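You operate a simulated robot arm through the tools that you are given. There is no shell and no other tool. Be economical: measure what you need, move in short steps, check, and stop when the job is done.

Carry out the task below with a simulated robot arm. There is one attempt and no reset: what you move stays moved.

TASK
Put one of the grey bottles from the top of the long table on the green book.
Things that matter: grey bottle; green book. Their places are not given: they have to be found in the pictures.

It is judged by the outcome, as a careful person would: the job done as asked, and still so three seconds after it is handed in. It fails if anything else is knocked over, pushed out of place, dropped, spilled or broken.

THE ROBOT
A 6-joint arm with a two-finger parallel gripper, fixed in place. Base frame: the origin is at the foot of the arm, x ahead of it, y to its left, z up; the work surface is at about z = 0. Lengths are in mm, angles in degrees, forces in N, time in s.
With the tool pointing down near the work surface it reaches from about 180 to 460 mm from the base axis. Its first joint turns from -70.0 to 70.0 degrees. Payload 1.9 kg.
Tool frame: the origin (TCP) lies between the finger pads and is the grasp point; the fingertips stand 23 mm ahead of it; z points along the fingers, y is the line along which they close. The gripper opens to 94 mm. The fingers are 38 mm wide and 10 mm thick; the gripper's body (54 by 96 mm) begins 39 mm behind the TCP.
Orientation is told as [roll, pitch, yaw] about the base's x, y, z axes, in that order, counted from this pose: with the fingers straight down and closing along the base's y, the tool's x points along the base's -x, its y along +y and its z along -z.

THE INTERFACE
- The arm moves only by the tool play_rows. Its argument "rows" is a list of rows, each an object (a shift or turn left out is 0, a gripper value left out holds the last) with "linear": the shift along the base's x, y, z in mm, a list of three; "angular": the turn, a rotation vector about the base's x, y, z in rad, a list of three; "claw": the finger opening in mm, from 0 to 94. In form: [{"linear": [tx, ty, tz], "angular": [ax, ay, az], "claw": claw}, ...]. A call has 1 to 20 rows; each row shifts and turns the commanded pose from where the row before left it. A row lasts 0.2 s, in which the tool goes at most 50 mm and 8.6 degrees; a call with a longer step from one row to the next is refused whole, and so is a gripper value outside its range. A pose out of reach is approached as far as the arm can. The call stops where the force on the tool passes 40 N (or 10 N more than at its start, if that is more) or the arm is blocked; 0.2 s more then pass. The fingers move at their own pace (about 108 mm/s each) and stop on an object; they squeeze with about 39 N. The grip force told is the motor's: it shows also when the fingers shut on nothing. Time passes only in rows, and 0.2 s behind the last, so rows that do not move let the fingers close. It gives the time, the measured TCP pose, the force on the tool (base axes), the opening and the grip force at its end, in the units of the frame above (readings bear some noise), and new pictures: "show" is both (left out), scene, wrist or none.
- Cameras (640 x 400 px; columns grow to the right, rows downward): "scene" is fixed at [57.5, 322, 443.1]; the picture's right is [-0.80, -0.60, 0.00], its down [-0.31, 0.42, -0.85] and it looks along [0.51, -0.68, -0.52] (base axes); focal length 316 px, centre (320, 200). "wrist" rides on the gripper at [-39, 0, -44] in the tool frame; the picture's right is [0.00, -1.00, 0.00], its down [0.97, 0.00, -0.24] and it looks along [0.24, 0.00, 0.97] (tool axes); focal length 218 px, centre (320, 200).
- locate(camera, pixels): there is no depth. For up to 12 entries [column, row, z] of the newest picture of that camera ("zoom" is the newest enlarged one), the place [x, y] in the base frame at which the ray of that pixel passes the height z, good to about 2 mm, but the place of the scene camera against the robot may be out by one fixed shift of up to 25 mm in any direction. No time passes.
- zoom(camera, box): a new picture of the part [left, top, right, bottom] of that camera's present view, enlarged. No time passes.
- sign_off(): hands the job in; it is judged then, once.

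Work in short steps. Measure before you move; look again where a grasp or a placing could have gone wrong, and mend it. You have 60 turns and 120 pictures in all, the two below and enlarged ones among them. Open the gripper and draw the arm clear of the work before you hand the job in, unless the task says otherwise; then end with one line.

The tools are called after "Emit:" as name(argument=value, ...) on one line, values as JSON. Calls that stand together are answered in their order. play_rows: Moves the arm, as the interface text tells. Its arguments: {"type":"object","properties":{"rows":{"type":"array"},"show":{"type":"string","enum":["both","scene","wrist","none"]}},"required":["rows"]} The other tools are called the same way: locate (camera, pixels) gives the place at which the rays of pixels pass given heights; zoom (camera, box) takes an enlarged picture of a part of a camera's view; sign_off () hands the job in.

At the start:

```text
clock: 0.0
tool_pos: [333.6, -10.1, 261.0]
ee_rot: [0.0, 0.0, 0.0]
wrist_force: [1.4, -0.3, 0.0]
grip_width: 94.0
grasp_force: 0.1
```

scene: 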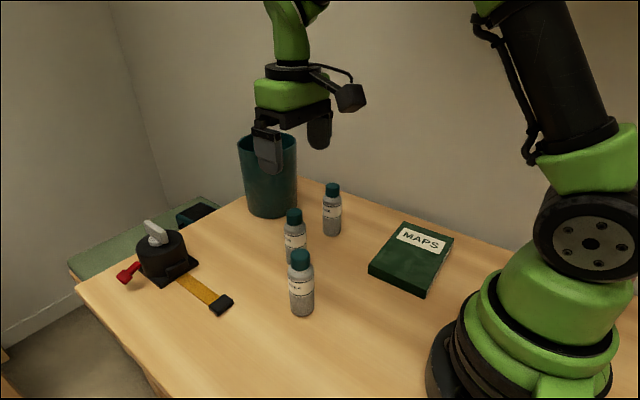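
wrist: 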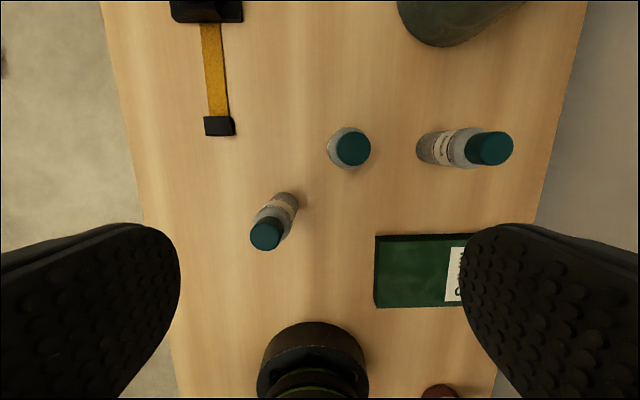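

The three grey bottles appear in the wrist view at caps (265,235), (352,148) and (488,148), and the book at about (425,270). I'll enlarge both views and locate these points.

Emit:
zoom(camera="scene", box=[220, 160, 480, 330])

Emit:
zoom(camera="wrist", box=[220, 100, 540, 320])

Emit:
locate(camera="wrist", pixels=[[265, 235, 100], [265, 235, 80], [288, 203, 0], [352, 149, 100], [345, 147, 0], [489, 148, 100], [432, 148, 0], [375, 307, 0], [376, 236, 0], [376, 236, 20], [375, 307, 20]])

Emit:
locate(camera="scene", pixels=[[302, 313, 0], [295, 262, 0], [332, 233, 0], [300, 252, 80], [300, 252, 100], [368, 275, 0], [426, 298, 0], [368, 266, 20], [424, 286, 20], [453, 235, 20], [402, 222, 20]])

```text
2.35 times, centred on (350, 245) of scene
```

zoom: 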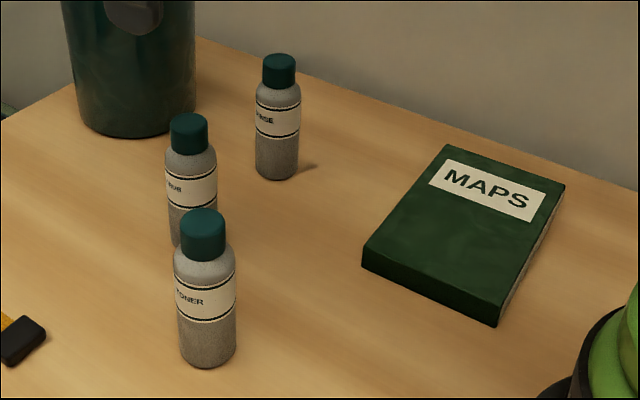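

```text
1.82 times, centred on (380, 210) of wrist
```

zoom: 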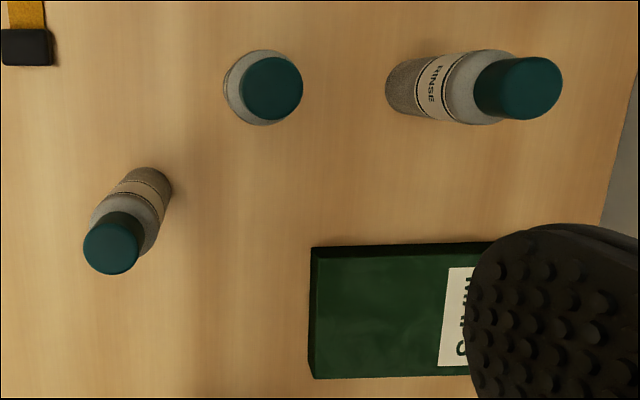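

```text
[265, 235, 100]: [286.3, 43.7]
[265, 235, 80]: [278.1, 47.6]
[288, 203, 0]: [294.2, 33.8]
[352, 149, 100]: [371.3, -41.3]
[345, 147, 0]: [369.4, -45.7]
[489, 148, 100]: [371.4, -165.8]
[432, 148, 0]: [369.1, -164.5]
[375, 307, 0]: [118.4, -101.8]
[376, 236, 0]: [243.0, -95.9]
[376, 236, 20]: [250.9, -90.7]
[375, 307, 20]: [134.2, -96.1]
```

```text
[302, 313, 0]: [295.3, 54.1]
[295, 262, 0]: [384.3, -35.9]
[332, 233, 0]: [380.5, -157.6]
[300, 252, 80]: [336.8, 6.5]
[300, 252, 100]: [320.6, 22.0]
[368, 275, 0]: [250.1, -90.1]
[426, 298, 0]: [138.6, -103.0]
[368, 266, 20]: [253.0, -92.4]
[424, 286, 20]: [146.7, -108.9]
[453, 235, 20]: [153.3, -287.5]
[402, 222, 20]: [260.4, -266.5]
```

The nearest bottle (TONER), at about (289, 40), stands clear of the others, and the book is about (195, -180). I'll move above the bottle at a safe height to triangulate its cap height.

Emit:
play_rows(rows=[{"linear": [-22, 25, 0]}, {"linear": [-23, 25, 0]}, {}])

```text
clock: 0.8
tool_pos: [288.9, 39.9, 260.4]
ee_rot: [0.0, -0.1, -0.1]
wrist_force: [-0.3, -0.6, 0.0]
grip_width: 94.1
grasp_force: 0.0
```

scene: 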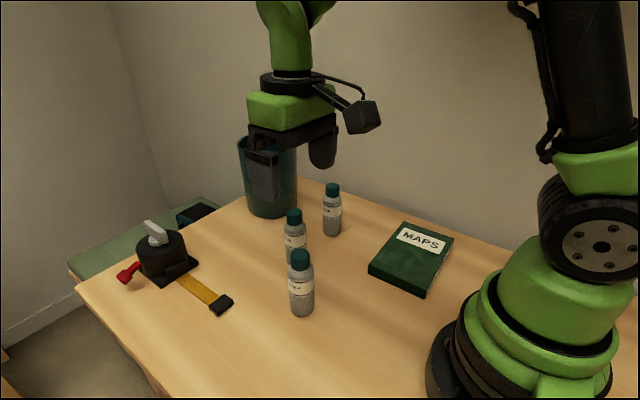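
wrist: 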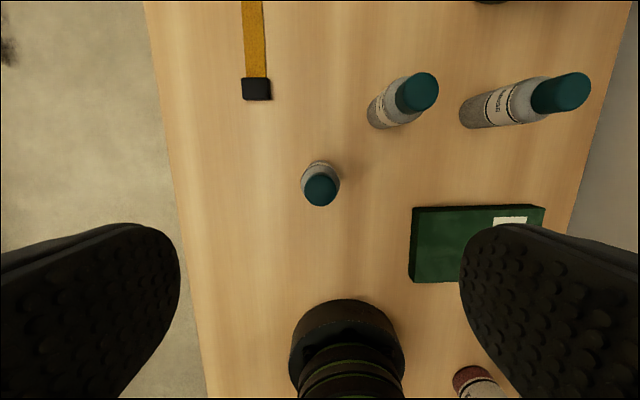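

Emit:
zoom(camera="wrist", box=[270, 140, 370, 230])

Emit:
locate(camera="wrist", pixels=[[320, 190, 90], [320, 190, 100], [320, 190, 110], [320, 190, 120], [414, 206, 20], [410, 283, 20], [545, 206, 20], [545, 225, 20], [420, 93, 90], [420, 93, 100], [420, 93, 110]])

```text
4.44 times, centred on (320, 185) of wrist
```

zoom: 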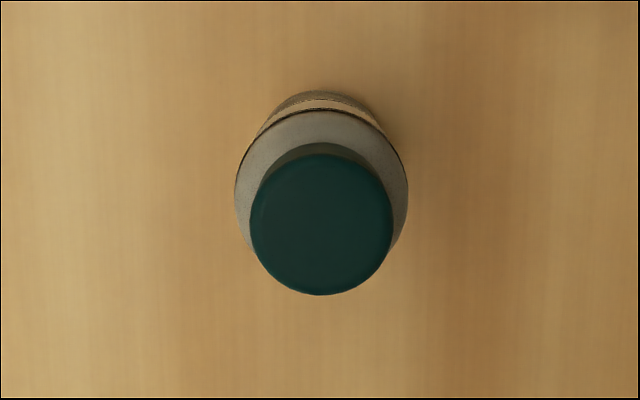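

```text
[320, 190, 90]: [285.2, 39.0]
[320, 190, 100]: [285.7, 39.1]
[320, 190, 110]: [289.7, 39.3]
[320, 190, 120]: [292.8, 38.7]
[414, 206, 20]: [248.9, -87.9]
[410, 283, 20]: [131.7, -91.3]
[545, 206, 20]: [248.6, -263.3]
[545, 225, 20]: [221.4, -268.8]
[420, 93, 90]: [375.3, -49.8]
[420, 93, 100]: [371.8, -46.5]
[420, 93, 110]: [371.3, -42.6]
```

Triangulation of the two views gives the bottle axis at about (292, 39), height about 118 mm, body about 41 mm and cap about 27 mm across. I'll descend straight down to hold the cap, stopping at z≈114.

Emit:
play_rows(rows=[{"linear": [3, -1, -40]}, {"linear": [0, 0, -40]}, {"linear": [0, 0, -30]}, {"linear": [0, 0, -20]}, {"linear": [0, 0, -16]}, {}])

```text
clock: 2.2
tool_pos: [290.2, 38.5, 113.9]
ee_rot: [-0.1, 0.0, 0.0]
wrist_force: [-0.2, -0.4, -0.3]
grip_width: 93.9
grasp_force: 0.1
```

scene: 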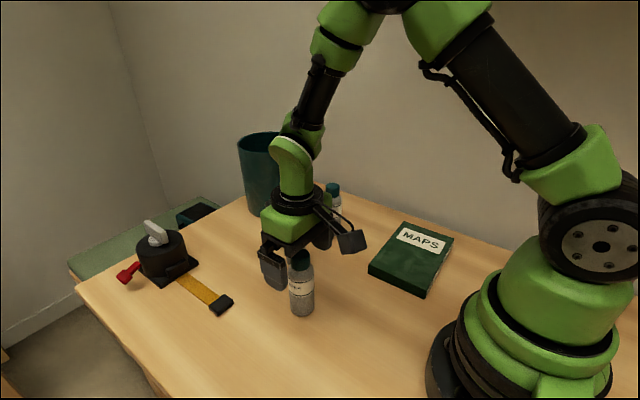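
wrist: 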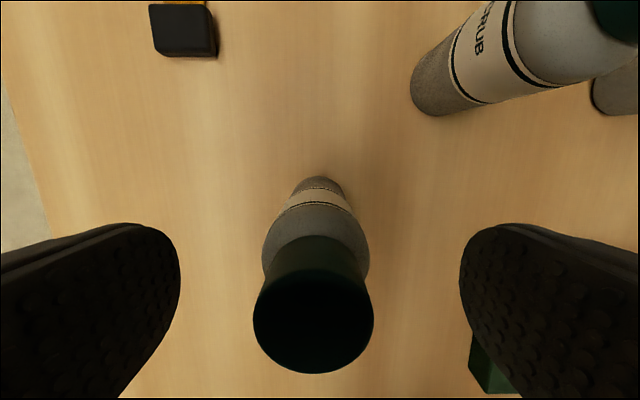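

The cap now shows at (313,320), nearly centred between the fingers. I'll check its place with the near view, and the book behind.

Emit:
locate(camera="wrist", pixels=[[313, 318, 112], [313, 318, 118], [313, 318, 124], [253, 318, 118], [374, 318, 118], [313, 372, 118], [313, 268, 118]])

Emit:
zoom(camera="scene", box=[250, 200, 370, 320])

```text
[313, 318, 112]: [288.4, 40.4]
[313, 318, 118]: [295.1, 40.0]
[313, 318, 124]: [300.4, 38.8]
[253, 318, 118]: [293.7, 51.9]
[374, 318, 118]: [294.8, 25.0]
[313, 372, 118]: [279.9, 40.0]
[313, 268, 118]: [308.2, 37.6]
```

```text
3.33 times, centred on (310, 260) of scene
```

zoom: 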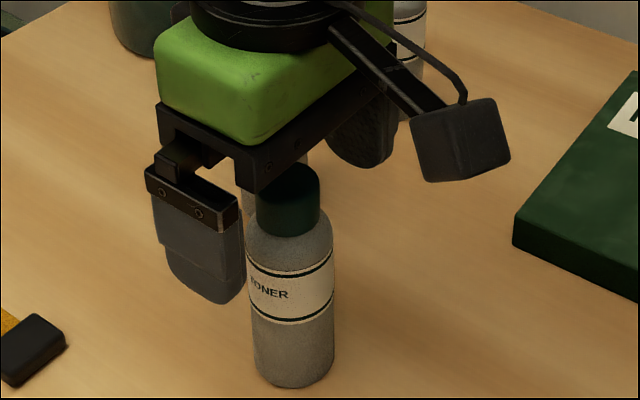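

Cap centre is about (293, 39). I shift 3 mm in x, then close and let the fingers settle.

Emit:
play_rows(rows=[{"linear": [3, 0.5, -1]}, {"claw": 40}, {"claw": 40}, {"claw": 15}, {"claw": 15}, {"claw": 15}])

```text
clock: 3.6
tool_pos: [294.8, 38.8, 115.1]
ee_rot: [0.0, -0.1, -0.1]
wrist_force: [-0.6, 1.8, 10.6]
grip_width: 32.0
grasp_force: 39.5
```

scene: 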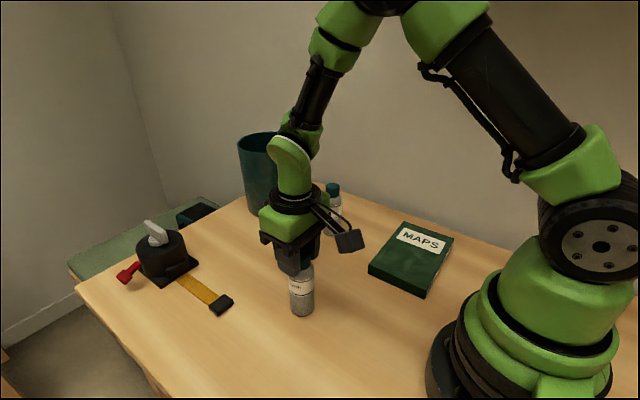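
wrist: 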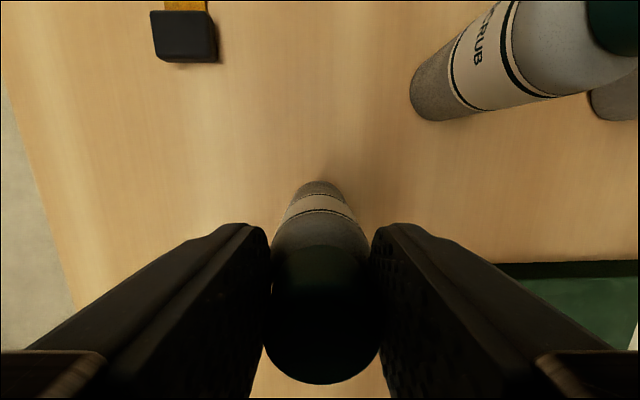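

Width 32 and 10.6 N upward suggest the tips wedged on the sloped shoulder, not the cap. I'll open slightly, rise 8 mm and re-grip higher.

Emit:
play_rows(rows=[{"claw": 50}, {"claw": 50}, {"linear": [-1, 0, 8]}, {"claw": 15}, {"claw": 15}, {"claw": 15}])

```text
clock: 5.0
tool_pos: [293.6, 38.3, 121.0]
ee_rot: [0.0, 0.0, 0.1]
wrist_force: [0.2, -0.4, 0.2]
grip_width: 27.2
grasp_force: 39.1
```

scene: 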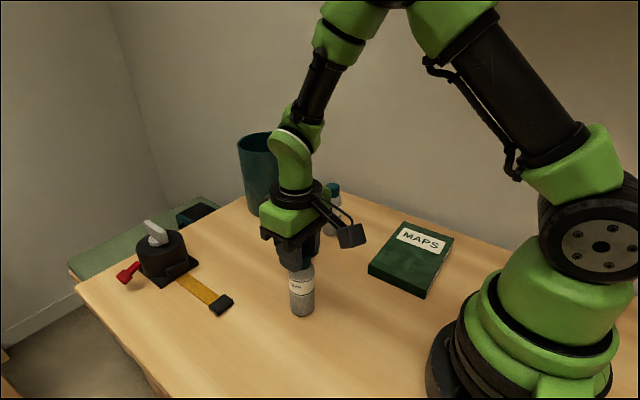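
wrist: 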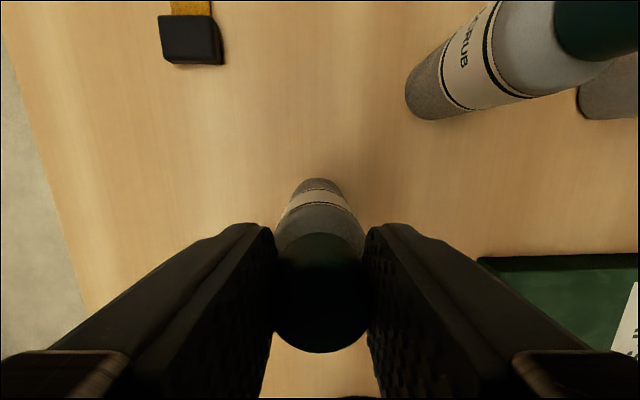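

Width 27.2 mm matches the cap with no side load: a good grip. I'll lift 80 mm and check that it holds.

Emit:
play_rows(rows=[{"linear": [0, 0, 10]}, {"linear": [0, 0, 20]}, {"linear": [0, 0, 25]}, {"linear": [0, 0, 25]}, {}])

```text
clock: 6.2
tool_pos: [292.8, 38.0, 201.6]
ee_rot: [-0.1, -0.2, 0.0]
wrist_force: [-0.2, 0.7, -1.0]
grip_width: 27.7
grasp_force: 38.8
```

scene: 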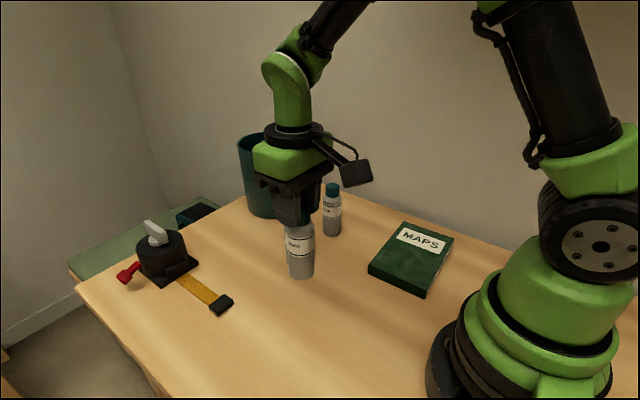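
wrist: 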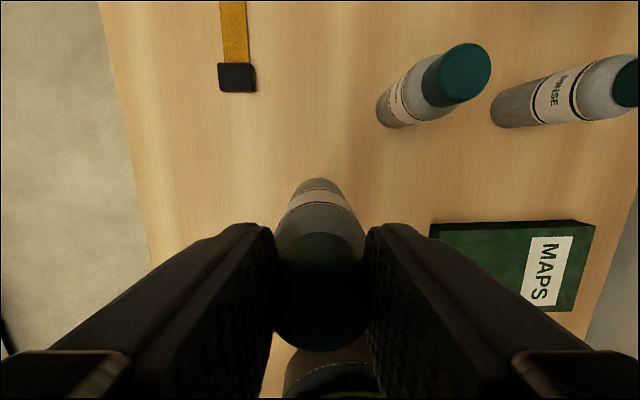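

The bottle is held upright, bottom about z=80. Now measuring the book's corners from this view.

Emit:
zoom(camera="wrist", box=[410, 190, 620, 330])

Emit:
locate(camera="wrist", pixels=[[430, 224, 0], [431, 239, 15], [431, 239, 25], [592, 221, 0], [595, 228, 15], [595, 228, 25], [572, 310, 15], [572, 310, 25]])

```text
2.86 times, centred on (515, 260) of wrist
```

zoom: 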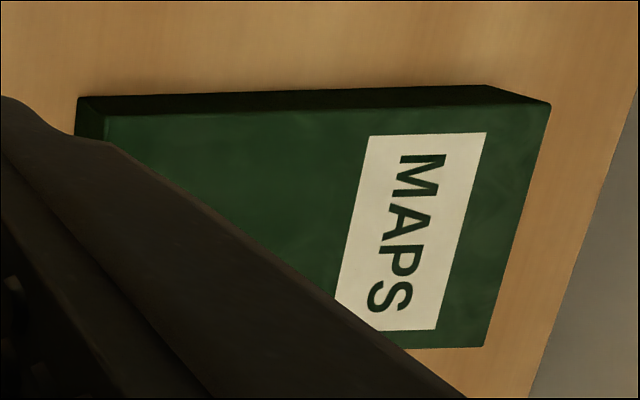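

```text
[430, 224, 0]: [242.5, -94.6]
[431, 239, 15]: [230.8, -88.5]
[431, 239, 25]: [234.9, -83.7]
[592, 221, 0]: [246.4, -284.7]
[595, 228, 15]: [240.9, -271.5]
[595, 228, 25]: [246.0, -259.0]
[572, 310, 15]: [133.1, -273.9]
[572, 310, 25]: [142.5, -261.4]
```

Book top spans about x 137–245, y -94 to -262, thickness about 23. I'll carry the bottle at this height to (195, -176), with the bottom ~55 mm above the book.

Emit:
play_rows(rows=[{"linear": [-8, -17, 0]}, {"linear": [-14, -30, 0]}, {"linear": [-14, -30, 0]}, {"linear": [-14, -30, 0]}, {"linear": [-14, -30, 0]}, {"linear": [-14, -30, 0]}, {"linear": [-12, -28, 0]}, {"linear": [-8, -19, 0]}, {}])

```text
clock: 8.2
tool_pos: [195.9, -175.7, 200.4]
ee_rot: [0.0, 0.0, -0.1]
wrist_force: [-0.7, 0.2, -0.8]
grip_width: 27.4
grasp_force: 38.7
```

scene: 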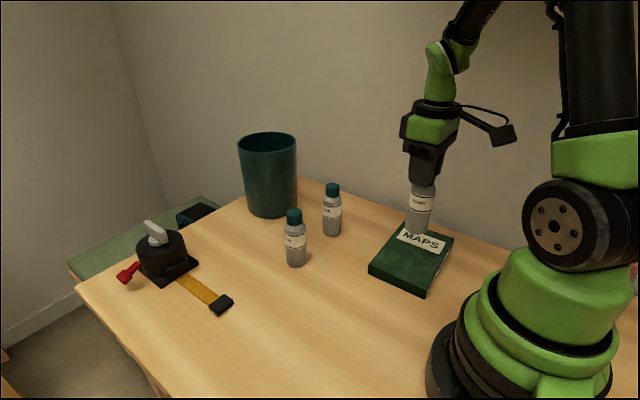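
wrist: 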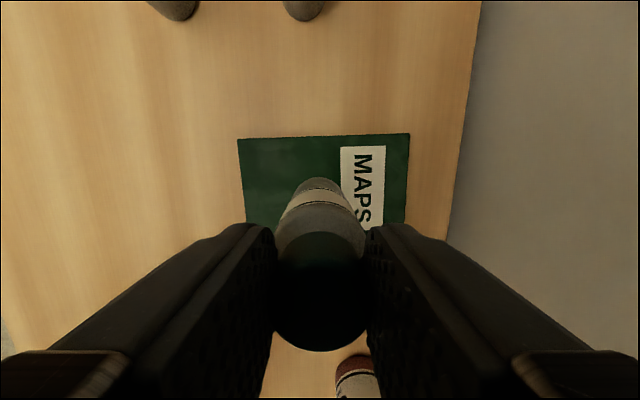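

The bottle is over the book. I'll check the margins and the red-capped object at (355,370) before lowering.

Emit:
locate(camera="wrist", pixels=[[238, 140, 23], [410, 134, 23], [405, 225, 23], [320, 182, 23], [355, 360, 0], [355, 360, 60], [355, 360, 110], [355, 395, 0]])

Emit:
zoom(camera="wrist", box=[240, 300, 440, 400])

```text
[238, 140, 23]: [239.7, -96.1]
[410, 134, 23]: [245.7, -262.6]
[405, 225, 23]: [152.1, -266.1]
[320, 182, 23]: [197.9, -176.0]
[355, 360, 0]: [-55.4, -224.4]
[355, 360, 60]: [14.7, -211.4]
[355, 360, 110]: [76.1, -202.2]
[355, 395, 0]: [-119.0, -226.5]
```

```text
3.20 times, centred on (340, 350) of wrist
```

zoom: 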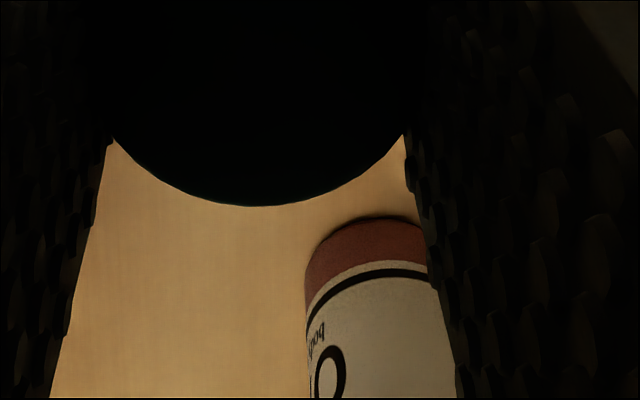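

The can stands far back (x≈-55), so it's clear, and the bottle is near the book's centre. Lowering to just above expected contact (TCP≈145).

Emit:
play_rows(rows=[{"linear": [0, 0, -20]}, {"linear": [0, 0, -18]}, {"linear": [0, 0, -10]}, {"linear": [0, 0, -4]}, {}], show="scene")

```text
clock: 9.4
tool_pos: [196.6, -176.7, 149.7]
ee_rot: [0.1, 0.0, -0.1]
wrist_force: [-0.1, 0.9, -0.7]
grip_width: 27.6
grasp_force: 39.1
```

scene: 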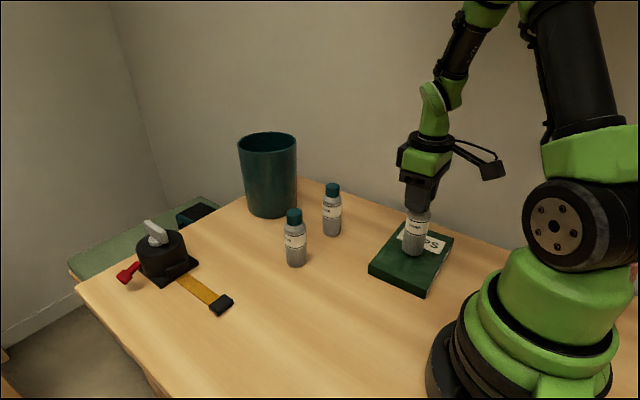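

No contact yet at 149.7. I'll continue down in 1 mm steps.

Emit:
play_rows(rows=[{"linear": [0, 0, -1]}, {"linear": [0, 0, -1]}, {"linear": [0, 0, -1]}, {}], show="none")

Emit:
zoom(camera="scene", box=[360, 190, 460, 300])

```text
clock: 10.4
tool_pos: [195.6, -176.5, 146.0]
ee_rot: [0.0, 0.1, -0.1]
wrist_force: [0.3, 0.0, -1.7]
grip_width: 27.4
grasp_force: 39.8
```

```text
3.64 times, centred on (410, 245) of scene
```

zoom: 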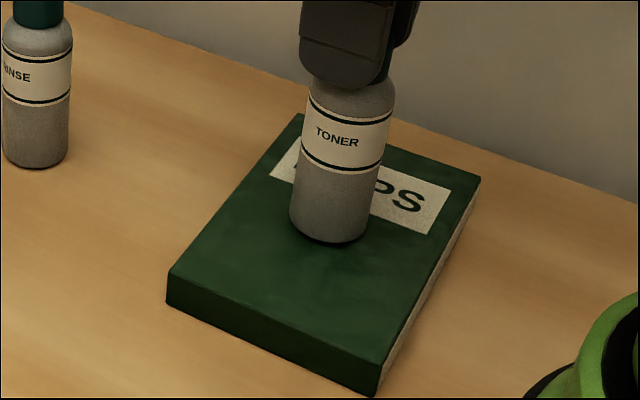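

Nearly touching, still no load. Lowering further by 1 mm steps.

Emit:
play_rows(rows=[{"linear": [0, 0, -1]}, {"linear": [0, 0, -1]}, {}], show="none")

```text
clock: 11.2
tool_pos: [195.7, -176.0, 146.5]
ee_rot: [0.0, -0.1, -0.1]
wrist_force: [-2.8, 7.3, 39.4]
grip_width: 27.5
grasp_force: 38.8
```

Contact (39 N up). I'll ease back 1.5 mm to relieve the load, then open the fingers moderately.

Emit:
play_rows(rows=[{"linear": [0, 0, 1]}, {"linear": [0, 0, 0.5]}, {}], show="none")

```text
clock: 12.0
tool_pos: [194.9, -175.8, 148.1]
ee_rot: [0.0, 0.0, 0.1]
wrist_force: [0.6, 0.3, -1.7]
grip_width: 27.1
grasp_force: 38.8
```

Load is gone, so I'm perhaps 1 mm above. Lower 0.7 mm and open gently.

Emit:
play_rows(rows=[{"linear": [0, 0, -0.7]}, {}, {"claw": 40}, {"claw": 60}, {"claw": 60}, {}])

```text
clock: 13.4
tool_pos: [195.1, -175.9, 146.1]
ee_rot: [0.0, 0.0, -0.1]
wrist_force: [0.5, -0.7, 0.4]
grip_width: 59.9
grasp_force: 0.1
```

scene: 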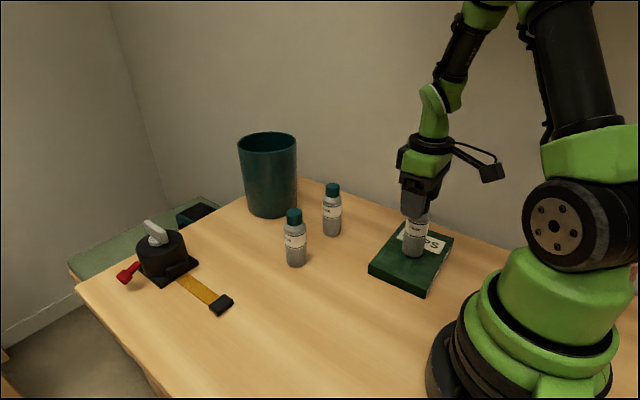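
wrist: 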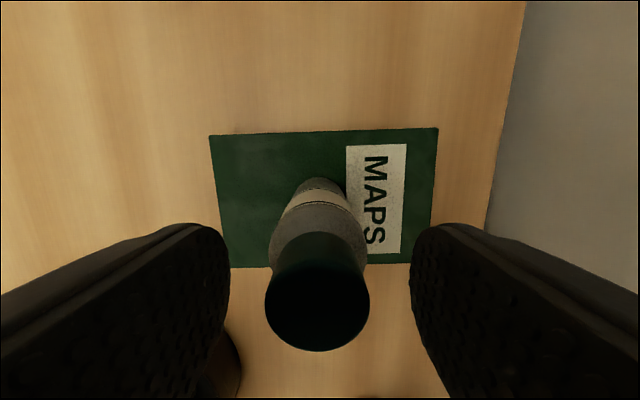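

The bottle stands free on the book. I'll draw straight up, then swing forward clear.

Emit:
play_rows(rows=[{"linear": [0, 0, 15], "claw": 80}, {"linear": [0, 0, 30]}, {"linear": [0, 0, 40]}, {"linear": [0, 0, 30]}, {"linear": [20, 30, 0]}, {"linear": [20, 40, 0]}, {"linear": [20, 40, 0]}, {"linear": [10, 20, 0]}, {}, {}])

```text
clock: 15.6
tool_pos: [266.6, -44.8, 261.6]
ee_rot: [0.0, 0.0, -0.1]
wrist_force: [1.4, 0.6, 0.0]
grip_width: 80.4
grasp_force: 0.1
```

scene: 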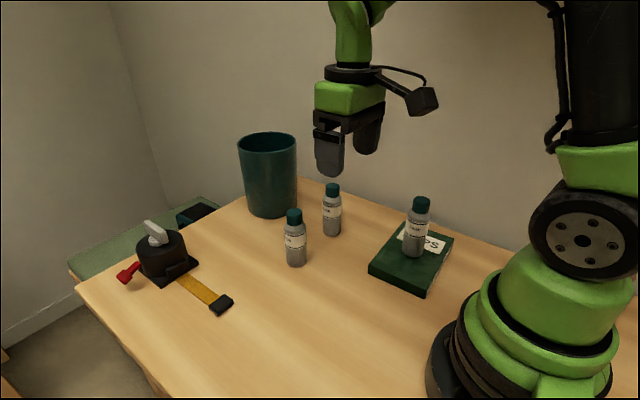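
wrist: 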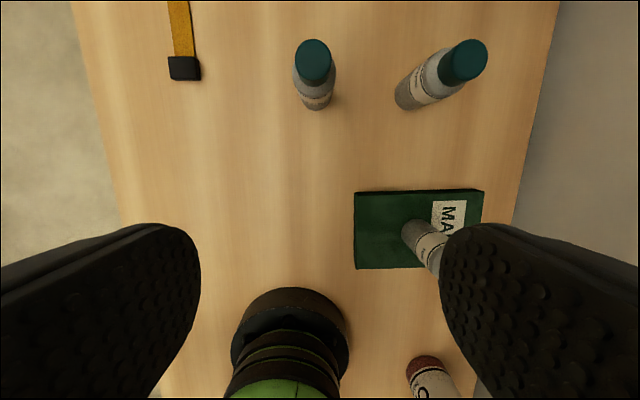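

The bottle stands upright on the green book, everything else looks unmoved, and the arm is clear. Handing in.

Emit:
sign_off()

```text
The job is handed in.
```

One grey bottle (labelled TONER) now stands upright on the green book; the gripper is open, the arm is clear of the work, and the last pictures show nothing else moved.
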